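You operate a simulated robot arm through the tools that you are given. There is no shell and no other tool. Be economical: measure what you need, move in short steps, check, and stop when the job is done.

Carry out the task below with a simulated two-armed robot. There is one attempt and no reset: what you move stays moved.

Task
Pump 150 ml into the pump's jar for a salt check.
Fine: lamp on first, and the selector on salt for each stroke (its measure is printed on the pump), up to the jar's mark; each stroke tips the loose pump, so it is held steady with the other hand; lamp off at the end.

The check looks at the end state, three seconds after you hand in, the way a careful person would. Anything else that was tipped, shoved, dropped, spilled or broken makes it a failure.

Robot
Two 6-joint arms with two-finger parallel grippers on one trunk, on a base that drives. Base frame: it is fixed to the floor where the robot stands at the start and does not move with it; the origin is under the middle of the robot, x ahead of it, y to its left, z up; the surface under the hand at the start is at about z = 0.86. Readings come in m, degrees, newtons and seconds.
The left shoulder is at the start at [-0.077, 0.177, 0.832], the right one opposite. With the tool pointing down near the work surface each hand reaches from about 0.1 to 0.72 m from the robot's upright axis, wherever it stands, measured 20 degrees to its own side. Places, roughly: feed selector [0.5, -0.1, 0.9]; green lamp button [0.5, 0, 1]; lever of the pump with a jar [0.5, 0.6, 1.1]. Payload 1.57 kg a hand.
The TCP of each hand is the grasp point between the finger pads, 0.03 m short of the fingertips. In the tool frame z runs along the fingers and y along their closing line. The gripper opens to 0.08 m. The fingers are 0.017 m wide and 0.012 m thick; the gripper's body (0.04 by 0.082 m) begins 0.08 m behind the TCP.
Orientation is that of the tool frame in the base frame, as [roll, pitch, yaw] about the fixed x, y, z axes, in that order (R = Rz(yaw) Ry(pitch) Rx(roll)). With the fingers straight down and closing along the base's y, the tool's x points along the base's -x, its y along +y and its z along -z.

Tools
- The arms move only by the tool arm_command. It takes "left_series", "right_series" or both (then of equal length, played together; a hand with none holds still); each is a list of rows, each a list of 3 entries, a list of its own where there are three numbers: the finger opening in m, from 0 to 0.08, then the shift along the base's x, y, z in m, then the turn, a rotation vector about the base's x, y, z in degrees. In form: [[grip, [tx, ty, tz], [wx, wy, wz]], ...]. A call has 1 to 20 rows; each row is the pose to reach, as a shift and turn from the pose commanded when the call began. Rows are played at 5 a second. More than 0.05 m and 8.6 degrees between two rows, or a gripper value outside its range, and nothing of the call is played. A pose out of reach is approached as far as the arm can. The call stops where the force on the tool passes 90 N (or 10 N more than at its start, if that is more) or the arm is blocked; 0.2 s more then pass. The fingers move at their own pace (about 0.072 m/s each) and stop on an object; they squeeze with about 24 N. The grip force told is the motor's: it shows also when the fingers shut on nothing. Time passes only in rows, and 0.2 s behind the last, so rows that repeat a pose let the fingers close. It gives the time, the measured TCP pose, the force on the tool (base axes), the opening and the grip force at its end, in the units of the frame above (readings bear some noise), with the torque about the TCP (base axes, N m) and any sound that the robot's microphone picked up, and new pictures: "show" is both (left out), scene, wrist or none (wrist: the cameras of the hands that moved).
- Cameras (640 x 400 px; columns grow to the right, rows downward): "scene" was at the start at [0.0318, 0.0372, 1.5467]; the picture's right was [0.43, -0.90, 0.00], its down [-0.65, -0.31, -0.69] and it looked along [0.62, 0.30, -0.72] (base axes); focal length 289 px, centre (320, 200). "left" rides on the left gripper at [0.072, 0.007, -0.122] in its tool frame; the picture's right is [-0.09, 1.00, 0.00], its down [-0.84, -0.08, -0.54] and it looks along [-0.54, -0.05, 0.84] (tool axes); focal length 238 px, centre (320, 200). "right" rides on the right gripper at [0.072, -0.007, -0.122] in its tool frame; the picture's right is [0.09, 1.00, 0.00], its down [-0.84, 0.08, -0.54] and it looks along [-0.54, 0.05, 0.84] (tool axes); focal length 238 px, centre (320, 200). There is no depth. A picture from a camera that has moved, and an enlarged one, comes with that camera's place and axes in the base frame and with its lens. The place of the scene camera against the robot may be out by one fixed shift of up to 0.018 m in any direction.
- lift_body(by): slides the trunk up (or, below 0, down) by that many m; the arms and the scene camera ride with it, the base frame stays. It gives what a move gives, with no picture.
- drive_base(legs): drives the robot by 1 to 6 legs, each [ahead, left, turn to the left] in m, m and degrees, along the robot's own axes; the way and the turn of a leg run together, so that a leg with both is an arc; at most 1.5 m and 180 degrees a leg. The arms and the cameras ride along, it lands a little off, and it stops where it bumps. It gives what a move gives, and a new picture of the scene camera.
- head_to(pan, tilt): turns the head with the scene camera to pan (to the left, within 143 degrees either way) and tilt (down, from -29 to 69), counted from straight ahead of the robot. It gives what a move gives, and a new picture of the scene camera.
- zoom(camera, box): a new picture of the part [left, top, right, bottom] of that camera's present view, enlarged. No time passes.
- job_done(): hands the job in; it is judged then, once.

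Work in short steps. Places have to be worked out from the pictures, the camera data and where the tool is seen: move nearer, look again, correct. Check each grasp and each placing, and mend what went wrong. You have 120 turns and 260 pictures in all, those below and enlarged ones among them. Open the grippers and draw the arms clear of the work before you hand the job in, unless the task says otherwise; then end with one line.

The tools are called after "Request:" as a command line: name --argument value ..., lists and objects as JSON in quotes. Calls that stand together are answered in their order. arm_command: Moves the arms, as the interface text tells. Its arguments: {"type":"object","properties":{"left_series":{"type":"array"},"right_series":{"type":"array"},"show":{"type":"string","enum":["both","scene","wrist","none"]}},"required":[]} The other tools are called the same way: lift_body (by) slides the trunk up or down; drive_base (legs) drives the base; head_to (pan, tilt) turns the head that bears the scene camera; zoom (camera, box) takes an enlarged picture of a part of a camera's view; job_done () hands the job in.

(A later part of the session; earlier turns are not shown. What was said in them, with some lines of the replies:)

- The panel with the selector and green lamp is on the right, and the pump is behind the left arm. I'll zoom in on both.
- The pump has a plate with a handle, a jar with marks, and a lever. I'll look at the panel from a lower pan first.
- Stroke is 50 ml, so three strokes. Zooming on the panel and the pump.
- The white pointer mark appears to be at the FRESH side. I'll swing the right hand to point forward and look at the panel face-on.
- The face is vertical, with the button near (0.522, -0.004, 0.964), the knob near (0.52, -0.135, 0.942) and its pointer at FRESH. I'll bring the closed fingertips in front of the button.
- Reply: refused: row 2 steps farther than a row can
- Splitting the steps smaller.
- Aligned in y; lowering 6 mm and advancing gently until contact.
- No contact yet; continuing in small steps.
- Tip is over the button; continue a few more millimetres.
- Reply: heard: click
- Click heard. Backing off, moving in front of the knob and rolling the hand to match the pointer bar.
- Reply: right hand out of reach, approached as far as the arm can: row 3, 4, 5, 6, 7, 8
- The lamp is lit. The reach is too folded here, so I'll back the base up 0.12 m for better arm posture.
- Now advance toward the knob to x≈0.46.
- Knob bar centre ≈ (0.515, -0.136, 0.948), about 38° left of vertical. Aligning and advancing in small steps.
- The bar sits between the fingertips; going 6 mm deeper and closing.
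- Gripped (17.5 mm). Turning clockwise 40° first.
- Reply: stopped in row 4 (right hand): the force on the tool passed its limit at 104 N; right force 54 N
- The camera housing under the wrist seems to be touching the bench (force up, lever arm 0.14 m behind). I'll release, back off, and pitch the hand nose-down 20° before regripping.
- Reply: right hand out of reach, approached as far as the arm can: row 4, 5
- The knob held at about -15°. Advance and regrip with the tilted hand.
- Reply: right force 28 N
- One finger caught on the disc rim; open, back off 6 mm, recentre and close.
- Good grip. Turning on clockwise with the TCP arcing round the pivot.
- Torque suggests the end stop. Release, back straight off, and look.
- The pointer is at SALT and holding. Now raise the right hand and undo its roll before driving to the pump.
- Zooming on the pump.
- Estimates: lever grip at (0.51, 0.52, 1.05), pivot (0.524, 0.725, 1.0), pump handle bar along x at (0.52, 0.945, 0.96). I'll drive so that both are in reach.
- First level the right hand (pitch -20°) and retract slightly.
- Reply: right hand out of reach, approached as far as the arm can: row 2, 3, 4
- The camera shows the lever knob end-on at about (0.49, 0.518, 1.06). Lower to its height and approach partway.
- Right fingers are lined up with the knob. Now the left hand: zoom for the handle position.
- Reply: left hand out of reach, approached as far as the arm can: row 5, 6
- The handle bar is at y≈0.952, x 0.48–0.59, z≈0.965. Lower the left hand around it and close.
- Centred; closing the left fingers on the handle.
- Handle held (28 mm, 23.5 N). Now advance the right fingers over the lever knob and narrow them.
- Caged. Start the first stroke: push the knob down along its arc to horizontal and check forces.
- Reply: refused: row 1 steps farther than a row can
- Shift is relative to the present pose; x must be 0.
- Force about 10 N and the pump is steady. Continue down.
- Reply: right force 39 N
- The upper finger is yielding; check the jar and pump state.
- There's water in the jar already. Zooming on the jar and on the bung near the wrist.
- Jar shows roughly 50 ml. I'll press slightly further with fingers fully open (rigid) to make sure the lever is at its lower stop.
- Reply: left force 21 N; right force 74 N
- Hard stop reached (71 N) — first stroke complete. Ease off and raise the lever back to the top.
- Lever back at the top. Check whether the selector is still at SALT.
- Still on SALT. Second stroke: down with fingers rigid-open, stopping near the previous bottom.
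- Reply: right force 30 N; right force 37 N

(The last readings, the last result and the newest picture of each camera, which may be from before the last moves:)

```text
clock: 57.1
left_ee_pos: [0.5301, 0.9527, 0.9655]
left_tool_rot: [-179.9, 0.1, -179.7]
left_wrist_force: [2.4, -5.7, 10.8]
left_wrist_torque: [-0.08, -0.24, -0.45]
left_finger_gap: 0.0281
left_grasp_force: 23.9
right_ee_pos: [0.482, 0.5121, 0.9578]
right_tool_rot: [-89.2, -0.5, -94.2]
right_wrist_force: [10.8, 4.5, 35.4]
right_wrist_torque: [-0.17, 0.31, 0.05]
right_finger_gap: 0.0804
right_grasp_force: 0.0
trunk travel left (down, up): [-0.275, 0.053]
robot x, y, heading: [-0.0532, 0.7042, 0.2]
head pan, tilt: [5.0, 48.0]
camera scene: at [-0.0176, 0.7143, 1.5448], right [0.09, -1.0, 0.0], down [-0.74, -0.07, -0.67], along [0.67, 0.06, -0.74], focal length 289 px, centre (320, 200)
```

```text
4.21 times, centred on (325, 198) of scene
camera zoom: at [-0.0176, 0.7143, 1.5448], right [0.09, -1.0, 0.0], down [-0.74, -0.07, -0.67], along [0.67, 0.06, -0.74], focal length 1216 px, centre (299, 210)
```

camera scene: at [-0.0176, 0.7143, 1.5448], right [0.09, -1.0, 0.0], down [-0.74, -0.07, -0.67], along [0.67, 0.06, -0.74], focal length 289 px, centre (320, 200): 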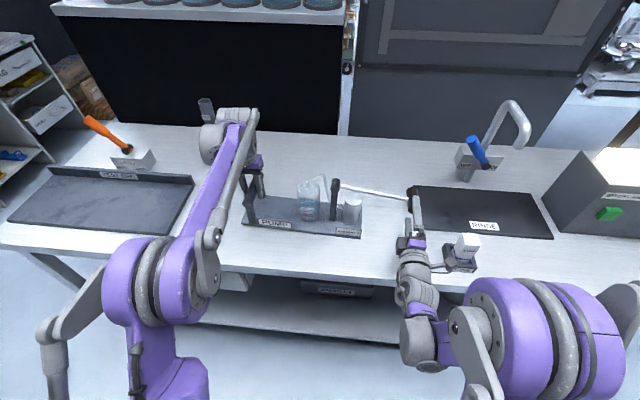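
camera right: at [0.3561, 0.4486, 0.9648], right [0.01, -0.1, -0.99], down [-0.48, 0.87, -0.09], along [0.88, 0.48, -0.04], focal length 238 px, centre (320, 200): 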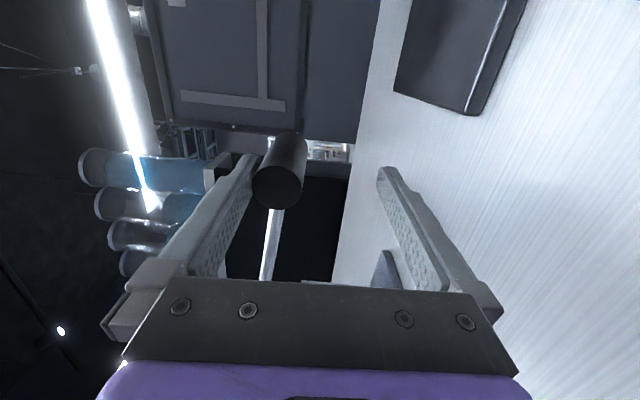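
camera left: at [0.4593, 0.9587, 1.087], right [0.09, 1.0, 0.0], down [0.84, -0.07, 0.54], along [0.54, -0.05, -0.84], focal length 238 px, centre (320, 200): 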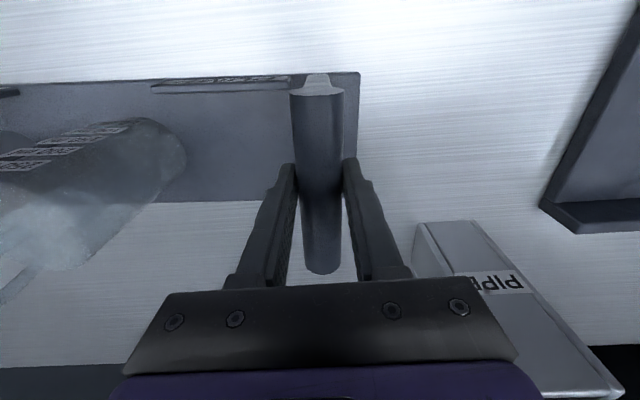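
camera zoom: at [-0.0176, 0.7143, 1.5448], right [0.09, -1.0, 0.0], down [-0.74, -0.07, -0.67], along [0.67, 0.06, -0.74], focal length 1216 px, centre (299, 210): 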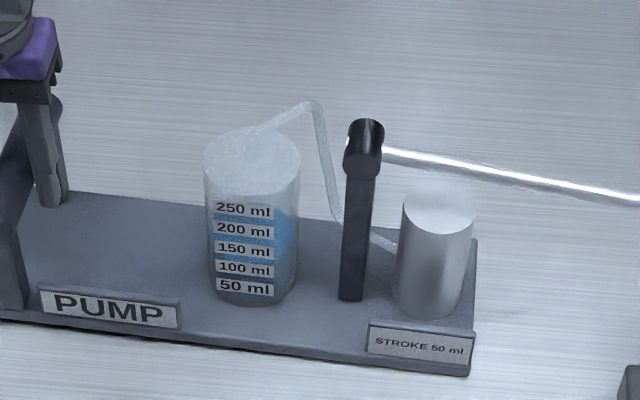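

The level rose by one division: 100 ml. Return the lever to the top.

Request:
arm_command --right_series '[[0.08, [0, 0, 0.012], [0, 0, 0]], [0.06, [0, 0, 0.024], [0, 0, 0]], [0.045, [0, 0, 0.036], [0, 0, 0]], [0.042, [0, 0, 0.05], [0, 0, 0]], [0.042, [0, 0.001, 0.064], [0, 0, 0]], [0.042, [0, 0.004, 0.078], [0, 0, 0]], [0.042, [0, 0.007, 0.09], [0, 0, 0]], [0.042, [0, 0.009, 0.1], [0, 0, 0]], [0.042, [0, 0.009, 0.1], [0, 0, 0]]]' --show "scene"

Request:
zoom --camera "scene" --box '[220, 140, 460, 260]'

Request:
head_to --pan -50 --tilt 35

Request:
zoom --camera "scene" --box '[265, 145, 365, 230]'

```text
clock: 59.1
left_ee_pos: [0.5319, 0.9538, 0.9655]
left_tool_rot: [179.9, 0.0, -179.8]
left_wrist_force: [-2.1, -0.7, -3.2]
left_wrist_torque: [0.03, -0.09, -0.39]
left_finger_gap: 0.0282
left_grasp_force: 24.2
right_ee_pos: [0.4807, 0.5223, 1.0584]
right_tool_rot: [-89.5, -0.5, -94.2]
right_wrist_force: [-0.1, -0.9, 0.2]
right_wrist_torque: [0.03, -0.01, 0.0]
right_finger_gap: 0.042
right_grasp_force: 0.0
trunk travel left (down, up): [-0.275, 0.053]
robot x, y, heading: [-0.056, 0.7028, 0.4]
head pan, tilt: [5.0, 48.0]
camera scene: at [-0.0153, 0.7141, 1.5445], right [0.09, -1.0, 0.0], down [-0.74, -0.07, -0.67], along [0.67, 0.06, -0.74], focal length 289 px, centre (320, 200)
```

scene: 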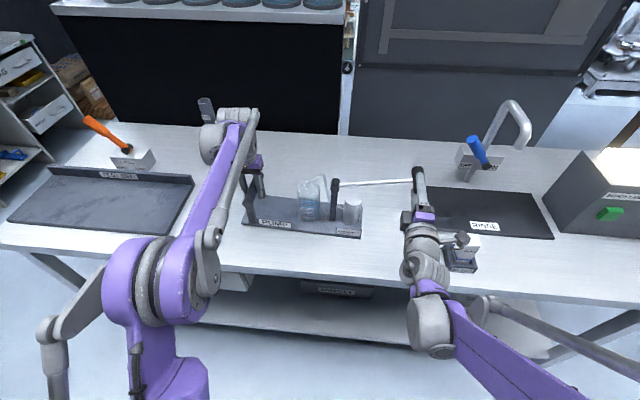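

```text
2.67 times, centred on (340, 200) of scene
camera zoom: at [-0.0153, 0.7141, 1.5445], right [0.09, -1.0, 0.0], down [-0.74, -0.07, -0.67], along [0.67, 0.06, -0.74], focal length 770 px, centre (267, 200)
```

zoom: 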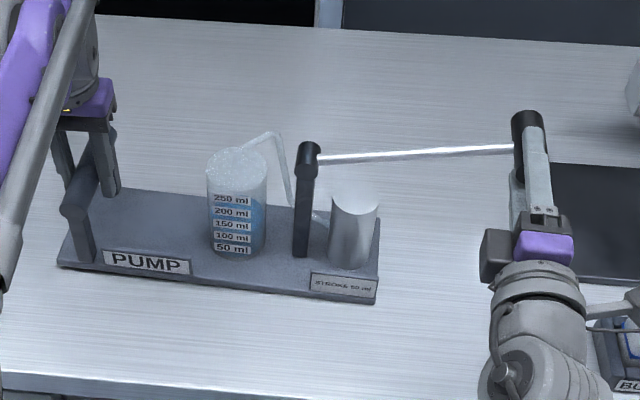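

```text
clock: 60.3
left_ee_pos: [0.5312, 0.9538, 0.9651]
left_tool_rot: [-180.0, 0.0, -179.8]
left_wrist_force: [-1.2, -0.2, -2.9]
left_wrist_torque: [-0.03, -0.05, -0.46]
left_finger_gap: 0.0284
left_grasp_force: 24.3
right_ee_pos: [0.4825, 0.5232, 1.058]
right_tool_rot: [-89.6, -0.5, -94.1]
right_wrist_force: [-0.5, 0.2, -0.4]
right_wrist_torque: [-0.01, -0.02, -0.02]
right_finger_gap: 0.042
right_grasp_force: 0.0
trunk travel left (down, up): [-0.275, 0.053]
robot x, y, heading: [-0.0549, 0.7047, 0.2]
head pan, tilt: [-50.0, 35.0]
camera scene: at [-0.0369, 0.6397, 1.5636], right [-0.76, -0.65, 0.0], down [-0.37, 0.44, -0.82], along [0.53, -0.62, -0.57], focal length 289 px, centre (320, 200)
```

scene: 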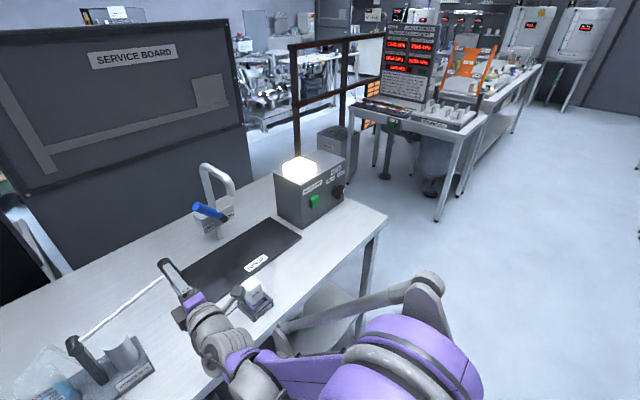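

```text
4.71 times, centred on (315, 188) of scene
camera zoom: at [-0.0369, 0.6397, 1.5636], right [-0.76, -0.65, 0.0], down [-0.37, 0.44, -0.82], along [0.53, -0.62, -0.57], focal length 1359 px, centre (344, 259)
```

zoom: 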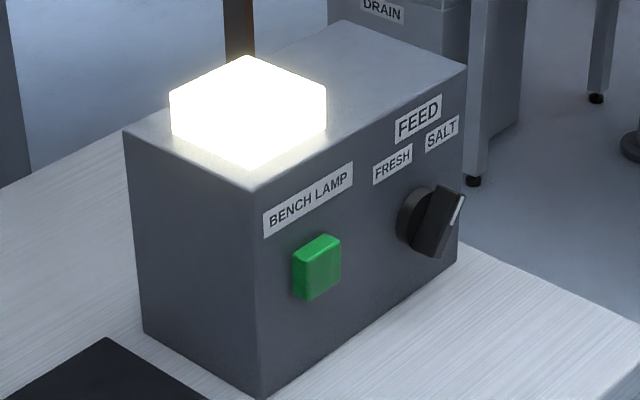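

Still SALT and lamp on. Third stroke, same path.

Request:
arm_command --right_series '[[0.08, [0, 0, 0], [0, 0, 0]], [0.08, [0, 0, 0], [0, 0, 0]], [0.08, [0, -0.003, -0.018], [0, 0, 0]], [0.08, [0, -0.006, -0.034], [0, 0, 0]], [0.08, [0, -0.008, -0.05], [0, 0, 0]], [0.08, [0, -0.009, -0.064], [0, 0, 0]], [0.08, [0, -0.009, -0.078], [0, 0, 0]], [0.08, [0, -0.009, -0.09], [0, 0, 0]], [0.08, [0, -0.009, -0.097], [0, 0, 0]], [0.08, [0, -0.009, -0.1], [0, 0, 0]]]' --show "none"

Request:
head_to --pan 5 --tilt 48

Request:
zoom --camera "scene" --box '[265, 150, 385, 245]'

```text
clock: 62.5
left_ee_pos: [0.5302, 0.954, 0.9673]
left_tool_rot: [180.0, 0.1, -179.7]
left_wrist_force: [1.6, -1.1, 7.5]
left_wrist_torque: [0.04, 0.31, -0.45]
left_finger_gap: 0.0282
left_grasp_force: 23.8
right_ee_pos: [0.4822, 0.5126, 0.9589]
right_tool_rot: [-89.2, -0.6, -94.3]
right_wrist_force: [7.7, -1.5, 29.1]
right_wrist_torque: [0.06, 0.09, 0.02]
right_finger_gap: 0.08
right_grasp_force: 0.5
trunk travel left (down, up): [-0.275, 0.053]
robot x, y, heading: [-0.0522, 0.7021, 0.3]
head pan, tilt: [-50.0, 35.0]
```

```text
clock: 63.8
left_ee_pos: [0.5302, 0.9531, 0.9661]
left_tool_rot: [179.9, 0.2, -179.7]
left_wrist_force: [1.7, -5.2, 10.9]
left_wrist_torque: [-0.06, -0.22, -0.41]
left_finger_gap: 0.0279
left_grasp_force: 24.4
right_ee_pos: [0.4806, 0.5136, 0.9582]
right_tool_rot: [-89.2, -0.5, -94.3]
right_wrist_force: [10.1, 2.7, 35.9]
right_wrist_torque: [-0.09, 0.22, 0.08]
right_finger_gap: 0.08
right_grasp_force: 0.3
trunk travel left (down, up): [-0.275, 0.053]
robot x, y, heading: [-0.0523, 0.7033, 0.4]
head pan, tilt: [5.0, 48.0]
camera scene: at [-0.0177, 0.7142, 1.5448], right [0.09, -1.0, 0.0], down [-0.74, -0.07, -0.67], along [0.67, 0.06, -0.74], focal length 289 px, centre (320, 200)
```

scene: 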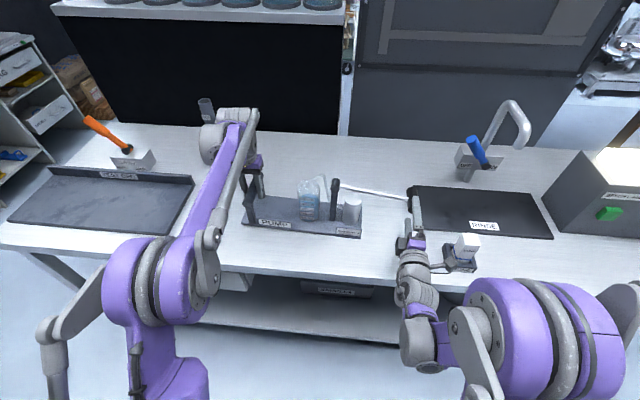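

```text
4.21 times, centred on (325, 198) of scene
camera zoom: at [-0.0177, 0.7142, 1.5448], right [0.09, -1.0, 0.0], down [-0.74, -0.07, -0.67], along [0.67, 0.06, -0.74], focal length 1216 px, centre (299, 210)
```

zoom: 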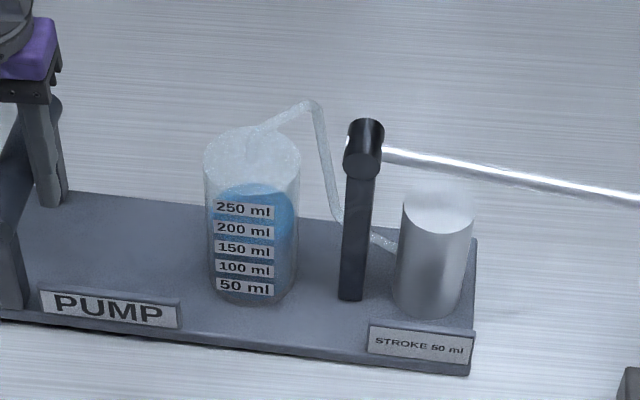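

Another division up: front edge of the surface near the 150 mark. Return the lever to the top.

Request:
arm_command --right_series '[[0.08, [0, 0, 0.012], [0, 0, 0]], [0.06, [0, 0, 0.024], [0, 0, 0]], [0.045, [0, 0, 0.036], [0, 0, 0]], [0.042, [0, 0, 0.05], [0, 0, 0]], [0.042, [0, 0.001, 0.064], [0, 0, 0]], [0.042, [0, 0.004, 0.078], [0, 0, 0]], [0.042, [0, 0.007, 0.09], [0, 0, 0]], [0.042, [0, 0.009, 0.1], [0, 0, 0]], [0.042, [0, 0.009, 0.1], [0, 0, 0]], [0.07, [0, 0.009, 0.101], [0, 0, 0]], [0.07, [0, 0.009, 0.101], [0, 0, 0]]]'

Request:
zoom --camera "scene" --box '[285, 165, 345, 245]'

```text
clock: 66.2
left_ee_pos: [0.5305, 0.9526, 0.9644]
left_tool_rot: [180.0, 0.1, -179.6]
left_wrist_force: [-1.3, 1.3, -3.5]
left_wrist_torque: [0.01, -0.06, -0.4]
left_finger_gap: 0.0282
left_grasp_force: 24.5
right_ee_pos: [0.4825, 0.5228, 1.0576]
right_tool_rot: [-89.5, -0.5, -94.2]
right_wrist_force: [-0.2, 0.2, -0.5]
right_wrist_torque: [0.01, 0.03, -0.01]
right_finger_gap: 0.07
right_grasp_force: 0.1
trunk travel left (down, up): [-0.275, 0.053]
robot x, y, heading: [-0.0532, 0.7035, 0.1]
head pan, tilt: [5.0, 48.0]
camera scene: at [-0.0154, 0.7141, 1.5446], right [0.09, -1.0, 0.0], down [-0.74, -0.07, -0.67], along [0.67, 0.06, -0.74], focal length 289 px, centre (320, 200)
camera right: at [0.3556, 0.4586, 1.0652], right [0.0, -0.1, -0.99], down [-0.48, 0.87, -0.09], along [0.88, 0.48, -0.05], focal length 238 px, centre (320, 200)
```

scene: 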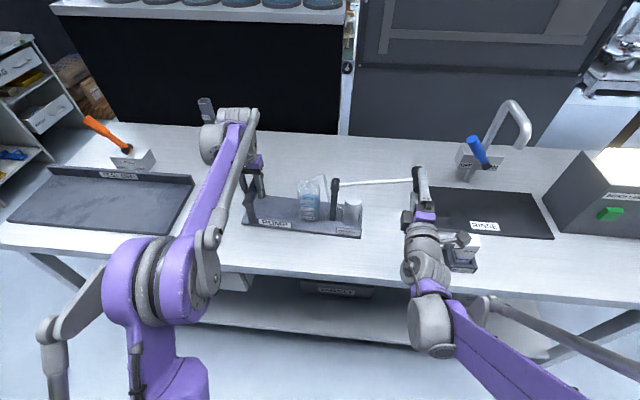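
right: 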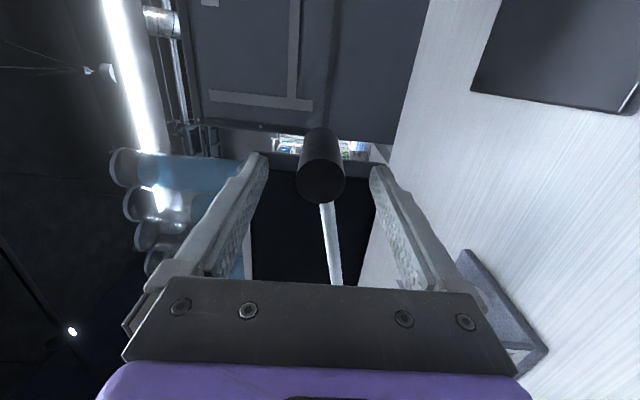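

```text
5.00 times, centred on (315, 205) of scene
camera zoom: at [-0.0154, 0.7141, 1.5446], right [0.09, -1.0, 0.0], down [-0.74, -0.07, -0.67], along [0.67, 0.06, -0.74], focal length 1444 px, centre (345, 175)
```

zoom: 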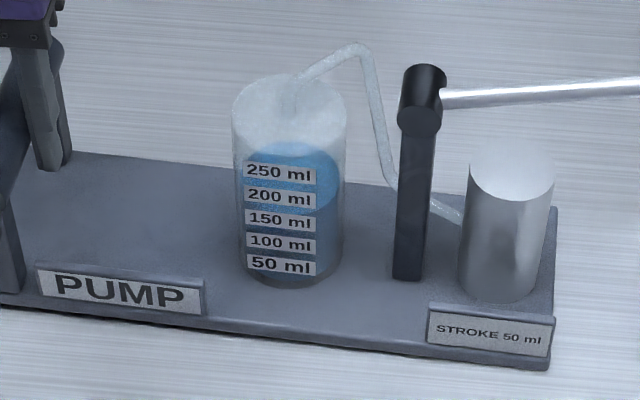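

Jar at 150 ml. Withdraw the right hand straight back and up, then release the handle with the left and rise.

Request:
arm_command --right_series '[[0.075, [-0.03, 0, 0], [0, 0, 0]], [0.075, [-0.06, 0, 0], [0, 0, 0]], [0.075, [-0.09, 0, 0], [0, 0, 0]], [0.075, [-0.1, 0, 0.03], [0, 0, 0]], [0.075, [-0.1, 0, 0.07], [0, 0, 0]], [0.075, [-0.1, 0, 0.11], [0, 0, 0]], [0.075, [-0.1, 0, 0.15], [0, 0, 0]]]' --show "none"

Request:
arm_command --left_series '[[0.035, [0, 0, 0], [0, 0, 0]], [0.05, [0, 0, 0], [0, 0, 0]], [0.07, [0, 0, 0], [0, 0, 0]], [0.08, [0, 0, 0], [0, 0, 0]], [0.08, [0, 0, 0.03], [0, 0, 0]], [0.08, [0, 0, 0.07], [0, 0, 0]], [0.08, [0, 0, 0.11], [0, 0, 0]], [0.08, [-0.01, 0, 0.15], [0, 0, 0]], [0.08, [-0.03, 0, 0.19], [0, 0, 0]], [0.08, [-0.06, 0, 0.22], [0, 0, 0]]]'

```text
clock: 67.8
left_ee_pos: [0.5315, 0.9536, 0.9657]
left_tool_rot: [-179.9, 0.0, -179.6]
left_wrist_force: [-1.4, 0.4, -1.9]
left_wrist_torque: [-0.19, -0.03, -0.49]
left_finger_gap: 0.0279
left_grasp_force: 24.3
right_ee_pos: [0.3803, 0.5217, 1.2079]
right_tool_rot: [-89.5, -0.5, -94.3]
right_wrist_force: [-0.5, 0.7, -0.1]
right_wrist_torque: [0.0, -0.01, 0.01]
right_finger_gap: 0.075
right_grasp_force: 0.1
trunk travel left (down, up): [-0.275, 0.053]
robot x, y, heading: [-0.0556, 0.7025, 0.4]
head pan, tilt: [5.0, 48.0]
```

```text
clock: 70.0
left_ee_pos: [0.4698, 0.9539, 1.1896]
left_tool_rot: [-179.9, 0.1, -179.7]
left_wrist_force: [-0.5, -0.2, 0.0]
left_wrist_torque: [0.02, 0.0, -0.02]
left_finger_gap: 0.0801
left_grasp_force: 0.0
right_ee_pos: [0.3788, 0.523, 1.2082]
right_tool_rot: [-89.4, -0.5, -94.2]
right_wrist_force: [-0.7, 0.1, 0.0]
right_wrist_torque: [0.01, -0.02, 0.02]
right_finger_gap: 0.075
right_grasp_force: 0.0
trunk travel left (down, up): [-0.275, 0.053]
robot x, y, heading: [-0.056, 0.7039, 0.1]
head pan, tilt: [5.0, 48.0]
camera scene: at [-0.0174, 0.7135, 1.5446], right [0.09, -1.0, 0.0], down [-0.74, -0.07, -0.67], along [0.67, 0.06, -0.74], focal length 289 px, centre (320, 200)
camera left: at [0.3975, 0.9595, 1.3112], right [0.09, 1.0, 0.0], down [0.84, -0.07, 0.54], along [0.54, -0.05, -0.84], focal length 238 px, centre (320, 200)
```

scene: 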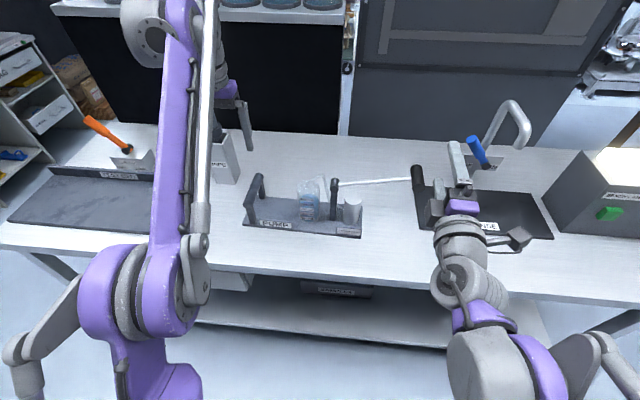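
left: 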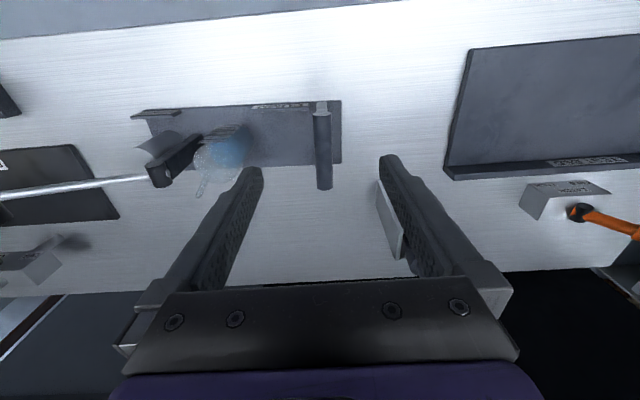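

Pump stands undisturbed. Retract the left hand, close the right fingers, and drive back to the panel.

Request:
arm_command --left_series '[[0.08, [-0.04, 0, 0.03], [0, 0, 0]], [0.08, [-0.08, 0, 0.06], [0, 0, 0]], [0.08, [-0.12, 0.02, 0.09], [0, 0, 0]], [0.08, [-0.16, 0.04, 0.1], [0, 0, 0]], [0.08, [-0.2, 0.06, 0.1], [0, 0, 0]]]' --right_series '[[0.05, [0, 0, 0], [0, 0, 0]], [0.02, [0, 0, 0], [0, 0, 0]], [0, [0, 0, 0], [0, 0, 0]], [0, [0, 0, 0], [0, 0, 0]], [0, [0, 0, 0], [0, 0, 0]]]' --show "none"

Request:
drive_base --legs '[[-0.1, 0, 0], [0, -0.66, 0], [0.1, 0, 0]]'

Request:
head_to --pan -5 --tilt 50

```text
refused: row 3 steps farther than a row can; nothing moved
```

```text
clock: 77.8
left_ee_pos: [0.4737, 0.2818, 1.188]
left_tool_rot: [180.0, 0.0, -179.7]
left_wrist_force: [-0.4, -0.2, 0.3]
left_wrist_torque: [0.0, 0.0, 0.02]
left_finger_gap: 0.0801
left_grasp_force: 0.1
right_ee_pos: [0.3836, -0.1513, 1.2068]
right_tool_rot: [-89.5, -0.5, -94.2]
right_wrist_force: [0.1, 0.5, -0.5]
right_wrist_torque: [0.0, 0.02, -0.01]
right_finger_gap: 0.0751
right_grasp_force: 0.1
trunk travel left (down, up): [-0.275, 0.053]
robot x, y, heading: [-0.0517, 0.0283, 0.5]
head pan, tilt: [5.0, 48.0]
camera scene: at [-0.013, 0.0401, 1.5445], right [0.09, -1.0, 0.0], down [-0.74, -0.07, -0.67], along [0.67, 0.06, -0.74], focal length 289 px, centre (320, 200)
```

scene: 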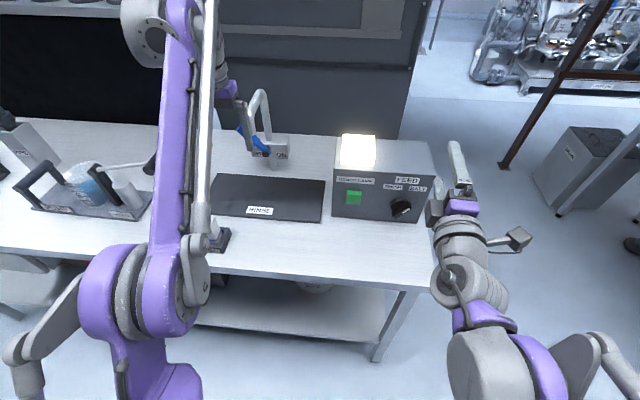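

```text
clock: 78.6
left_ee_pos: [0.4743, 0.2812, 1.1884]
left_tool_rot: [180.0, -0.1, -179.5]
left_wrist_force: [-0.1, 0.0, -0.1]
left_wrist_torque: [0.03, 0.01, 0.01]
left_finger_gap: 0.0797
left_grasp_force: 0.1
right_ee_pos: [0.3829, -0.1504, 1.2068]
right_tool_rot: [-89.5, -0.4, -94.1]
right_wrist_force: [-0.1, -0.5, -0.5]
right_wrist_torque: [0.02, 0.01, -0.01]
right_finger_gap: 0.0751
right_grasp_force: 0.1
trunk travel left (down, up): [-0.275, 0.053]
robot x, y, heading: [-0.052, 0.0317, 0.5]
head pan, tilt: [-5.0, 50.0]
camera scene: at [-0.0144, 0.0266, 1.5419], right [-0.08, -1.0, 0.0], down [-0.76, 0.06, -0.64], along [0.64, -0.05, -0.77], focal length 289 px, centre (320, 200)
```

scene: 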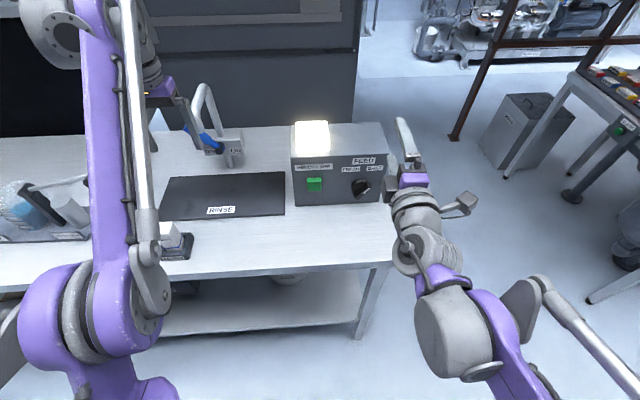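

The arm call was refused but the drive went ahead; nothing seems touched. Now retract the left hand (smaller steps), and close the right fingers while positioning before the button.

Request:
arm_command --left_series '[[0.08, [-0.03, 0, 0.03], [0, 0, 0]], [0.08, [-0.06, 0, 0.06], [0, 0, 0]], [0.08, [-0.09, 0.01, 0.09], [0, 0, 0]], [0.08, [-0.13, 0.03, 0.1], [0, 0, 0]], [0.08, [-0.17, 0.05, 0.1], [0, 0, 0]], [0.08, [-0.17, 0.05, 0.1], [0, 0, 0]], [0.08, [-0.17, 0.05, 0.1], [0, 0, 0]]]' --right_series '[[0.05, [0, 0.03, -0.03], [0, 0, 0]], [0.02, [0, 0.06, -0.06], [0, 0, 0]], [0, [0, 0.09, -0.09], [0, 0, 0]], [0, [0, 0.12, -0.12], [0, 0, 0]], [0, [0, 0.142, -0.15], [0, 0, 0]], [0, [0, 0.145, -0.19], [0, 0, 0]], [0, [0, 0.145, -0.23], [0, 0, 0]]]'

```text
clock: 80.2
left_ee_pos: [0.3025, 0.334, 1.2899]
left_tool_rot: [-179.9, 0.1, -179.6]
left_wrist_force: [0.8, 0.5, -0.2]
left_wrist_torque: [-0.01, -0.02, 0.01]
left_finger_gap: 0.0802
left_grasp_force: 0.2
right_ee_pos: [0.3817, -0.0023, 0.9788]
right_tool_rot: [-89.6, -0.5, -94.2]
right_wrist_force: [-0.7, -0.4, -0.4]
right_wrist_torque: [0.03, 0.02, 0.03]
right_finger_gap: 0.0
right_grasp_force: 21.0
trunk travel left (down, up): [-0.275, 0.053]
robot x, y, heading: [-0.0524, 0.0328, 0.4]
head pan, tilt: [-5.0, 50.0]
camera scene: at [-0.0139, 0.0272, 1.5419], right [-0.08, -1.0, 0.0], down [-0.76, 0.06, -0.64], along [0.64, -0.05, -0.77], focal length 289 px, centre (320, 200)
camera right: at [0.2556, -0.0676, 0.984], right [0.0, -0.1, -0.99], down [-0.48, 0.87, -0.09], along [0.88, 0.48, -0.05], focal length 238 px, centre (320, 200)
camera left: at [0.23, 0.3378, 1.411], right [0.09, 1.0, 0.0], down [0.84, -0.07, 0.54], along [0.54, -0.05, -0.84], focal length 238 px, centre (320, 200)
```

scene: 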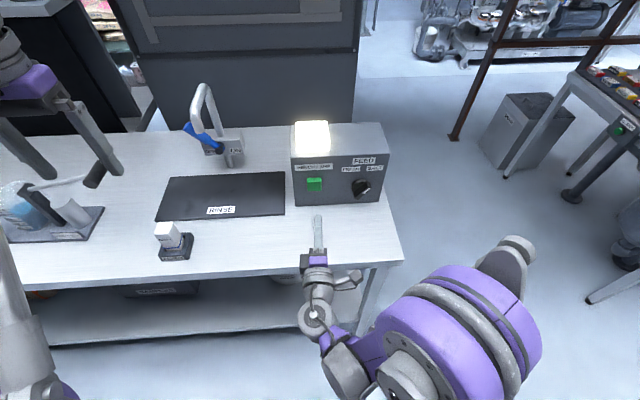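
right: 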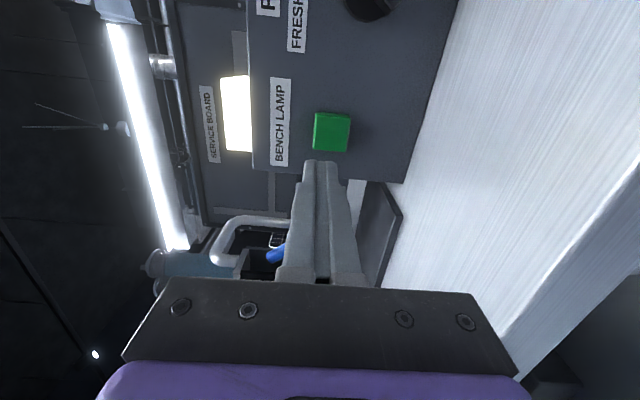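
left: 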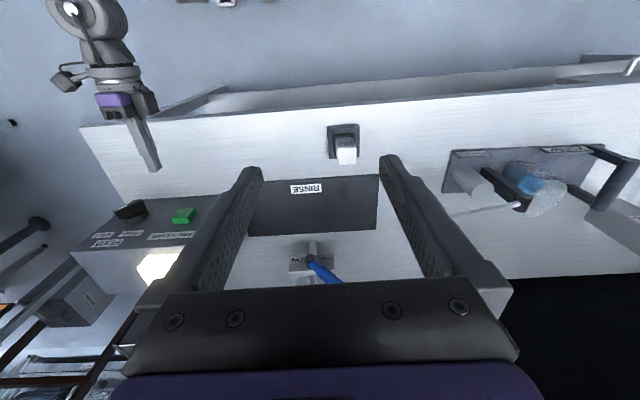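

Button at about (0.528, -0.008, 0.963). Approach and press as before, to TCP x≈0.504.

Request:
arm_command --right_series '[[0, [0.03, -0.003, -0.01], [0, 0, 0]], [0, [0.06, -0.005, -0.017], [0, 0, 0]], [0, [0.09, -0.005, -0.017], [0, 0, 0]], [0, [0.105, -0.005, -0.017], [0, 0, 0]], [0, [0.112, -0.005, -0.017], [0, 0, 0]], [0, [0.116, -0.005, -0.017], [0, 0, 0]], [0, [0.119, -0.005, -0.017], [0, 0, 0]], [0, [0.122, -0.005, -0.017], [0, 0, 0]]]'

```text
clock: 82.0
left_ee_pos: [0.2993, 0.3319, 1.2898]
left_tool_rot: [180.0, 0.1, -179.6]
left_wrist_force: [-1.4, 0.6, -0.4]
left_wrist_torque: [0.01, -0.02, -0.02]
left_finger_gap: 0.08
left_grasp_force: 0.0
right_ee_pos: [0.5041, -0.0098, 0.9613]
right_tool_rot: [-89.4, -0.5, -94.1]
right_wrist_force: [-14.6, -0.8, -0.1]
right_wrist_torque: [-0.06, 0.02, 0.07]
right_finger_gap: 0.0
right_grasp_force: 21.0
trunk travel left (down, up): [-0.275, 0.053]
robot x, y, heading: [-0.0497, 0.0332, 0.2]
head pan, tilt: [-5.0, 50.0]
heard: click
camera scene: at [-0.0171, 0.0263, 1.5418], right [-0.08, -1.0, 0.0], down [-0.76, 0.06, -0.64], along [0.64, -0.05, -0.77], focal length 289 px, centre (320, 200)
camera right: at [0.3771, -0.0744, 0.9674], right [0.0, -0.1, -0.99], down [-0.48, 0.87, -0.09], along [0.88, 0.48, -0.05], focal length 238 px, centre (320, 200)
```

scene: 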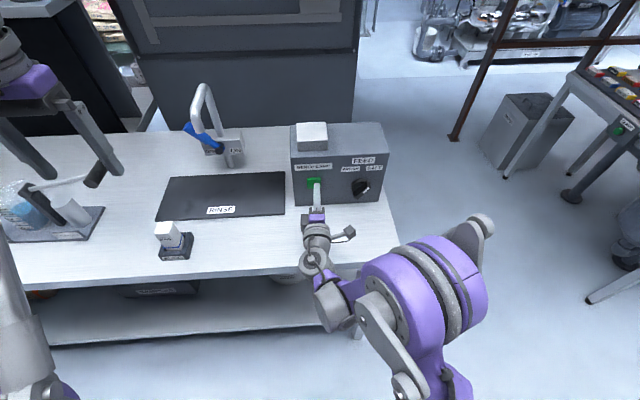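
right: 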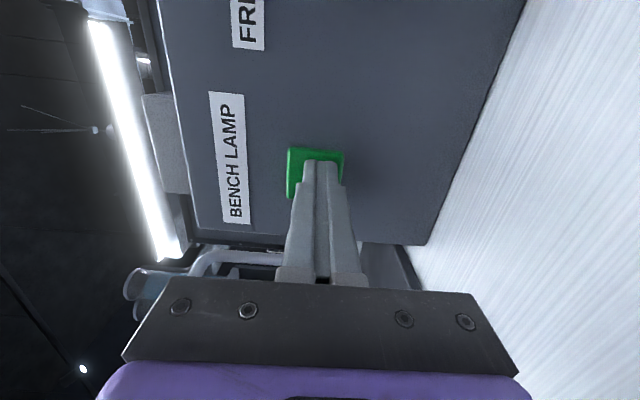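

Lamp is off after one click. Back straight off, rise, open the gripper and check.

Request:
arm_command --right_series '[[0, [-0.03, 0, 0], [0, 0, 0]], [0, [-0.06, 0, 0], [0, 0, 0]], [0, [-0.1, 0, 0.01], [0, 0, 0]], [0.03, [-0.12, -0.01, 0.05], [0, 0, 0]], [0.06, [-0.13, -0.03, 0.09], [0, 0, 0]], [0.08, [-0.13, -0.05, 0.13], [0, 0, 0]], [0.08, [-0.13, -0.07, 0.17], [0, 0, 0]], [0.08, [-0.13, -0.09, 0.21], [0, 0, 0]]]' --show "none"

Request:
drive_base --legs '[[-0.2, 0, 0]]'

Request:
head_to --pan 20 --tilt 38

```text
clock: 83.8
left_ee_pos: [0.3016, 0.3322, 1.2887]
left_tool_rot: [-180.0, 0.0, -179.6]
left_wrist_force: [0.3, -0.4, 0.2]
left_wrist_torque: [0.05, 0.01, 0.0]
left_finger_gap: 0.0799
left_grasp_force: 0.1
right_ee_pos: [0.3774, -0.1024, 1.1721]
right_tool_rot: [-89.4, -0.6, -94.2]
right_wrist_force: [0.1, -0.4, 0.3]
right_wrist_torque: [0.01, -0.02, 0.01]
right_finger_gap: 0.0801
right_grasp_force: 0.0
trunk travel left (down, up): [-0.275, 0.053]
robot x, y, heading: [-0.0508, 0.0296, 0.5]
head pan, tilt: [-5.0, 50.0]
```

```text
clock: 85.4
left_ee_pos: [0.0992, 0.3322, 1.2898]
left_tool_rot: [180.0, -0.1, -179.6]
left_wrist_force: [-0.2, 0.0, -0.2]
left_wrist_torque: [0.0, -0.04, -0.01]
left_finger_gap: 0.08
left_grasp_force: 0.1
right_ee_pos: [0.1754, -0.1034, 1.1716]
right_tool_rot: [-89.6, -0.4, -94.1]
right_wrist_force: [0.7, -0.1, 0.7]
right_wrist_torque: [0.0, -0.02, 0.01]
right_finger_gap: 0.08
right_grasp_force: 0.1
trunk travel left (down, up): [-0.275, 0.053]
robot x, y, heading: [-0.2505, 0.0233, 0.3]
head pan, tilt: [-5.0, 50.0]
camera scene: at [-0.2166, 0.0253, 1.5419], right [-0.08, -1.0, 0.0], down [-0.76, 0.06, -0.64], along [0.64, -0.05, -0.77], focal length 289 px, centre (320, 200)
```

scene: 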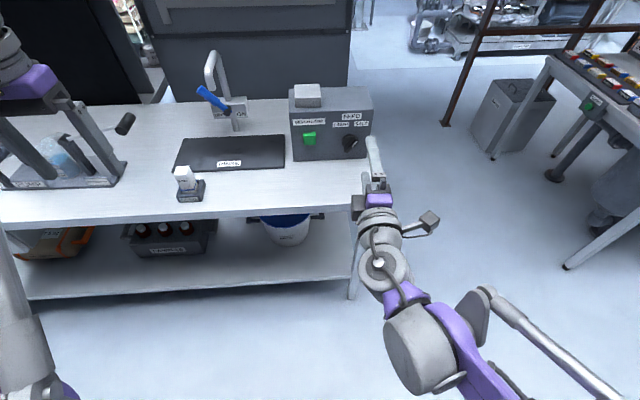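

```text
clock: 86.3
left_ee_pos: [0.1005, 0.3312, 1.2888]
left_tool_rot: [-180.0, 0.0, -179.6]
left_wrist_force: [0.1, -1.0, 0.1]
left_wrist_torque: [0.02, 0.0, -0.03]
left_finger_gap: 0.0801
left_grasp_force: 0.1
right_ee_pos: [0.1759, -0.1026, 1.1713]
right_tool_rot: [-89.6, -0.5, -94.1]
right_wrist_force: [0.0, -0.4, -0.2]
right_wrist_torque: [-0.03, -0.03, -0.01]
right_finger_gap: 0.08
right_grasp_force: 0.0
trunk travel left (down, up): [-0.275, 0.053]
robot x, y, heading: [-0.2521, 0.0255, 0.4]
head pan, tilt: [20.0, 38.0]
camera scene: at [-0.2122, 0.0614, 1.559], right [0.35, -0.94, 0.0], down [-0.58, -0.21, -0.79], along [0.74, 0.27, -0.62], focal length 289 px, centre (320, 200)
```

scene: 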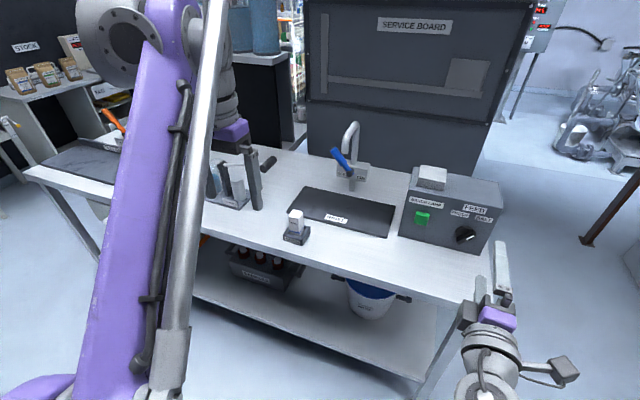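

Lamp off, the jar at 150 ml, pump and bench items standing, and both arms clear. Handing in.

Request:
job_done

```text
The job is handed in.
```

I pumped three 50 ml salt strokes, bringing the jar to about 150 ml by the pictures. The lamp was on throughout and is off now. The selector showed salt before each stroke, the left hand held the pump steady, and nothing else on the bench was visibly moved or tipped.
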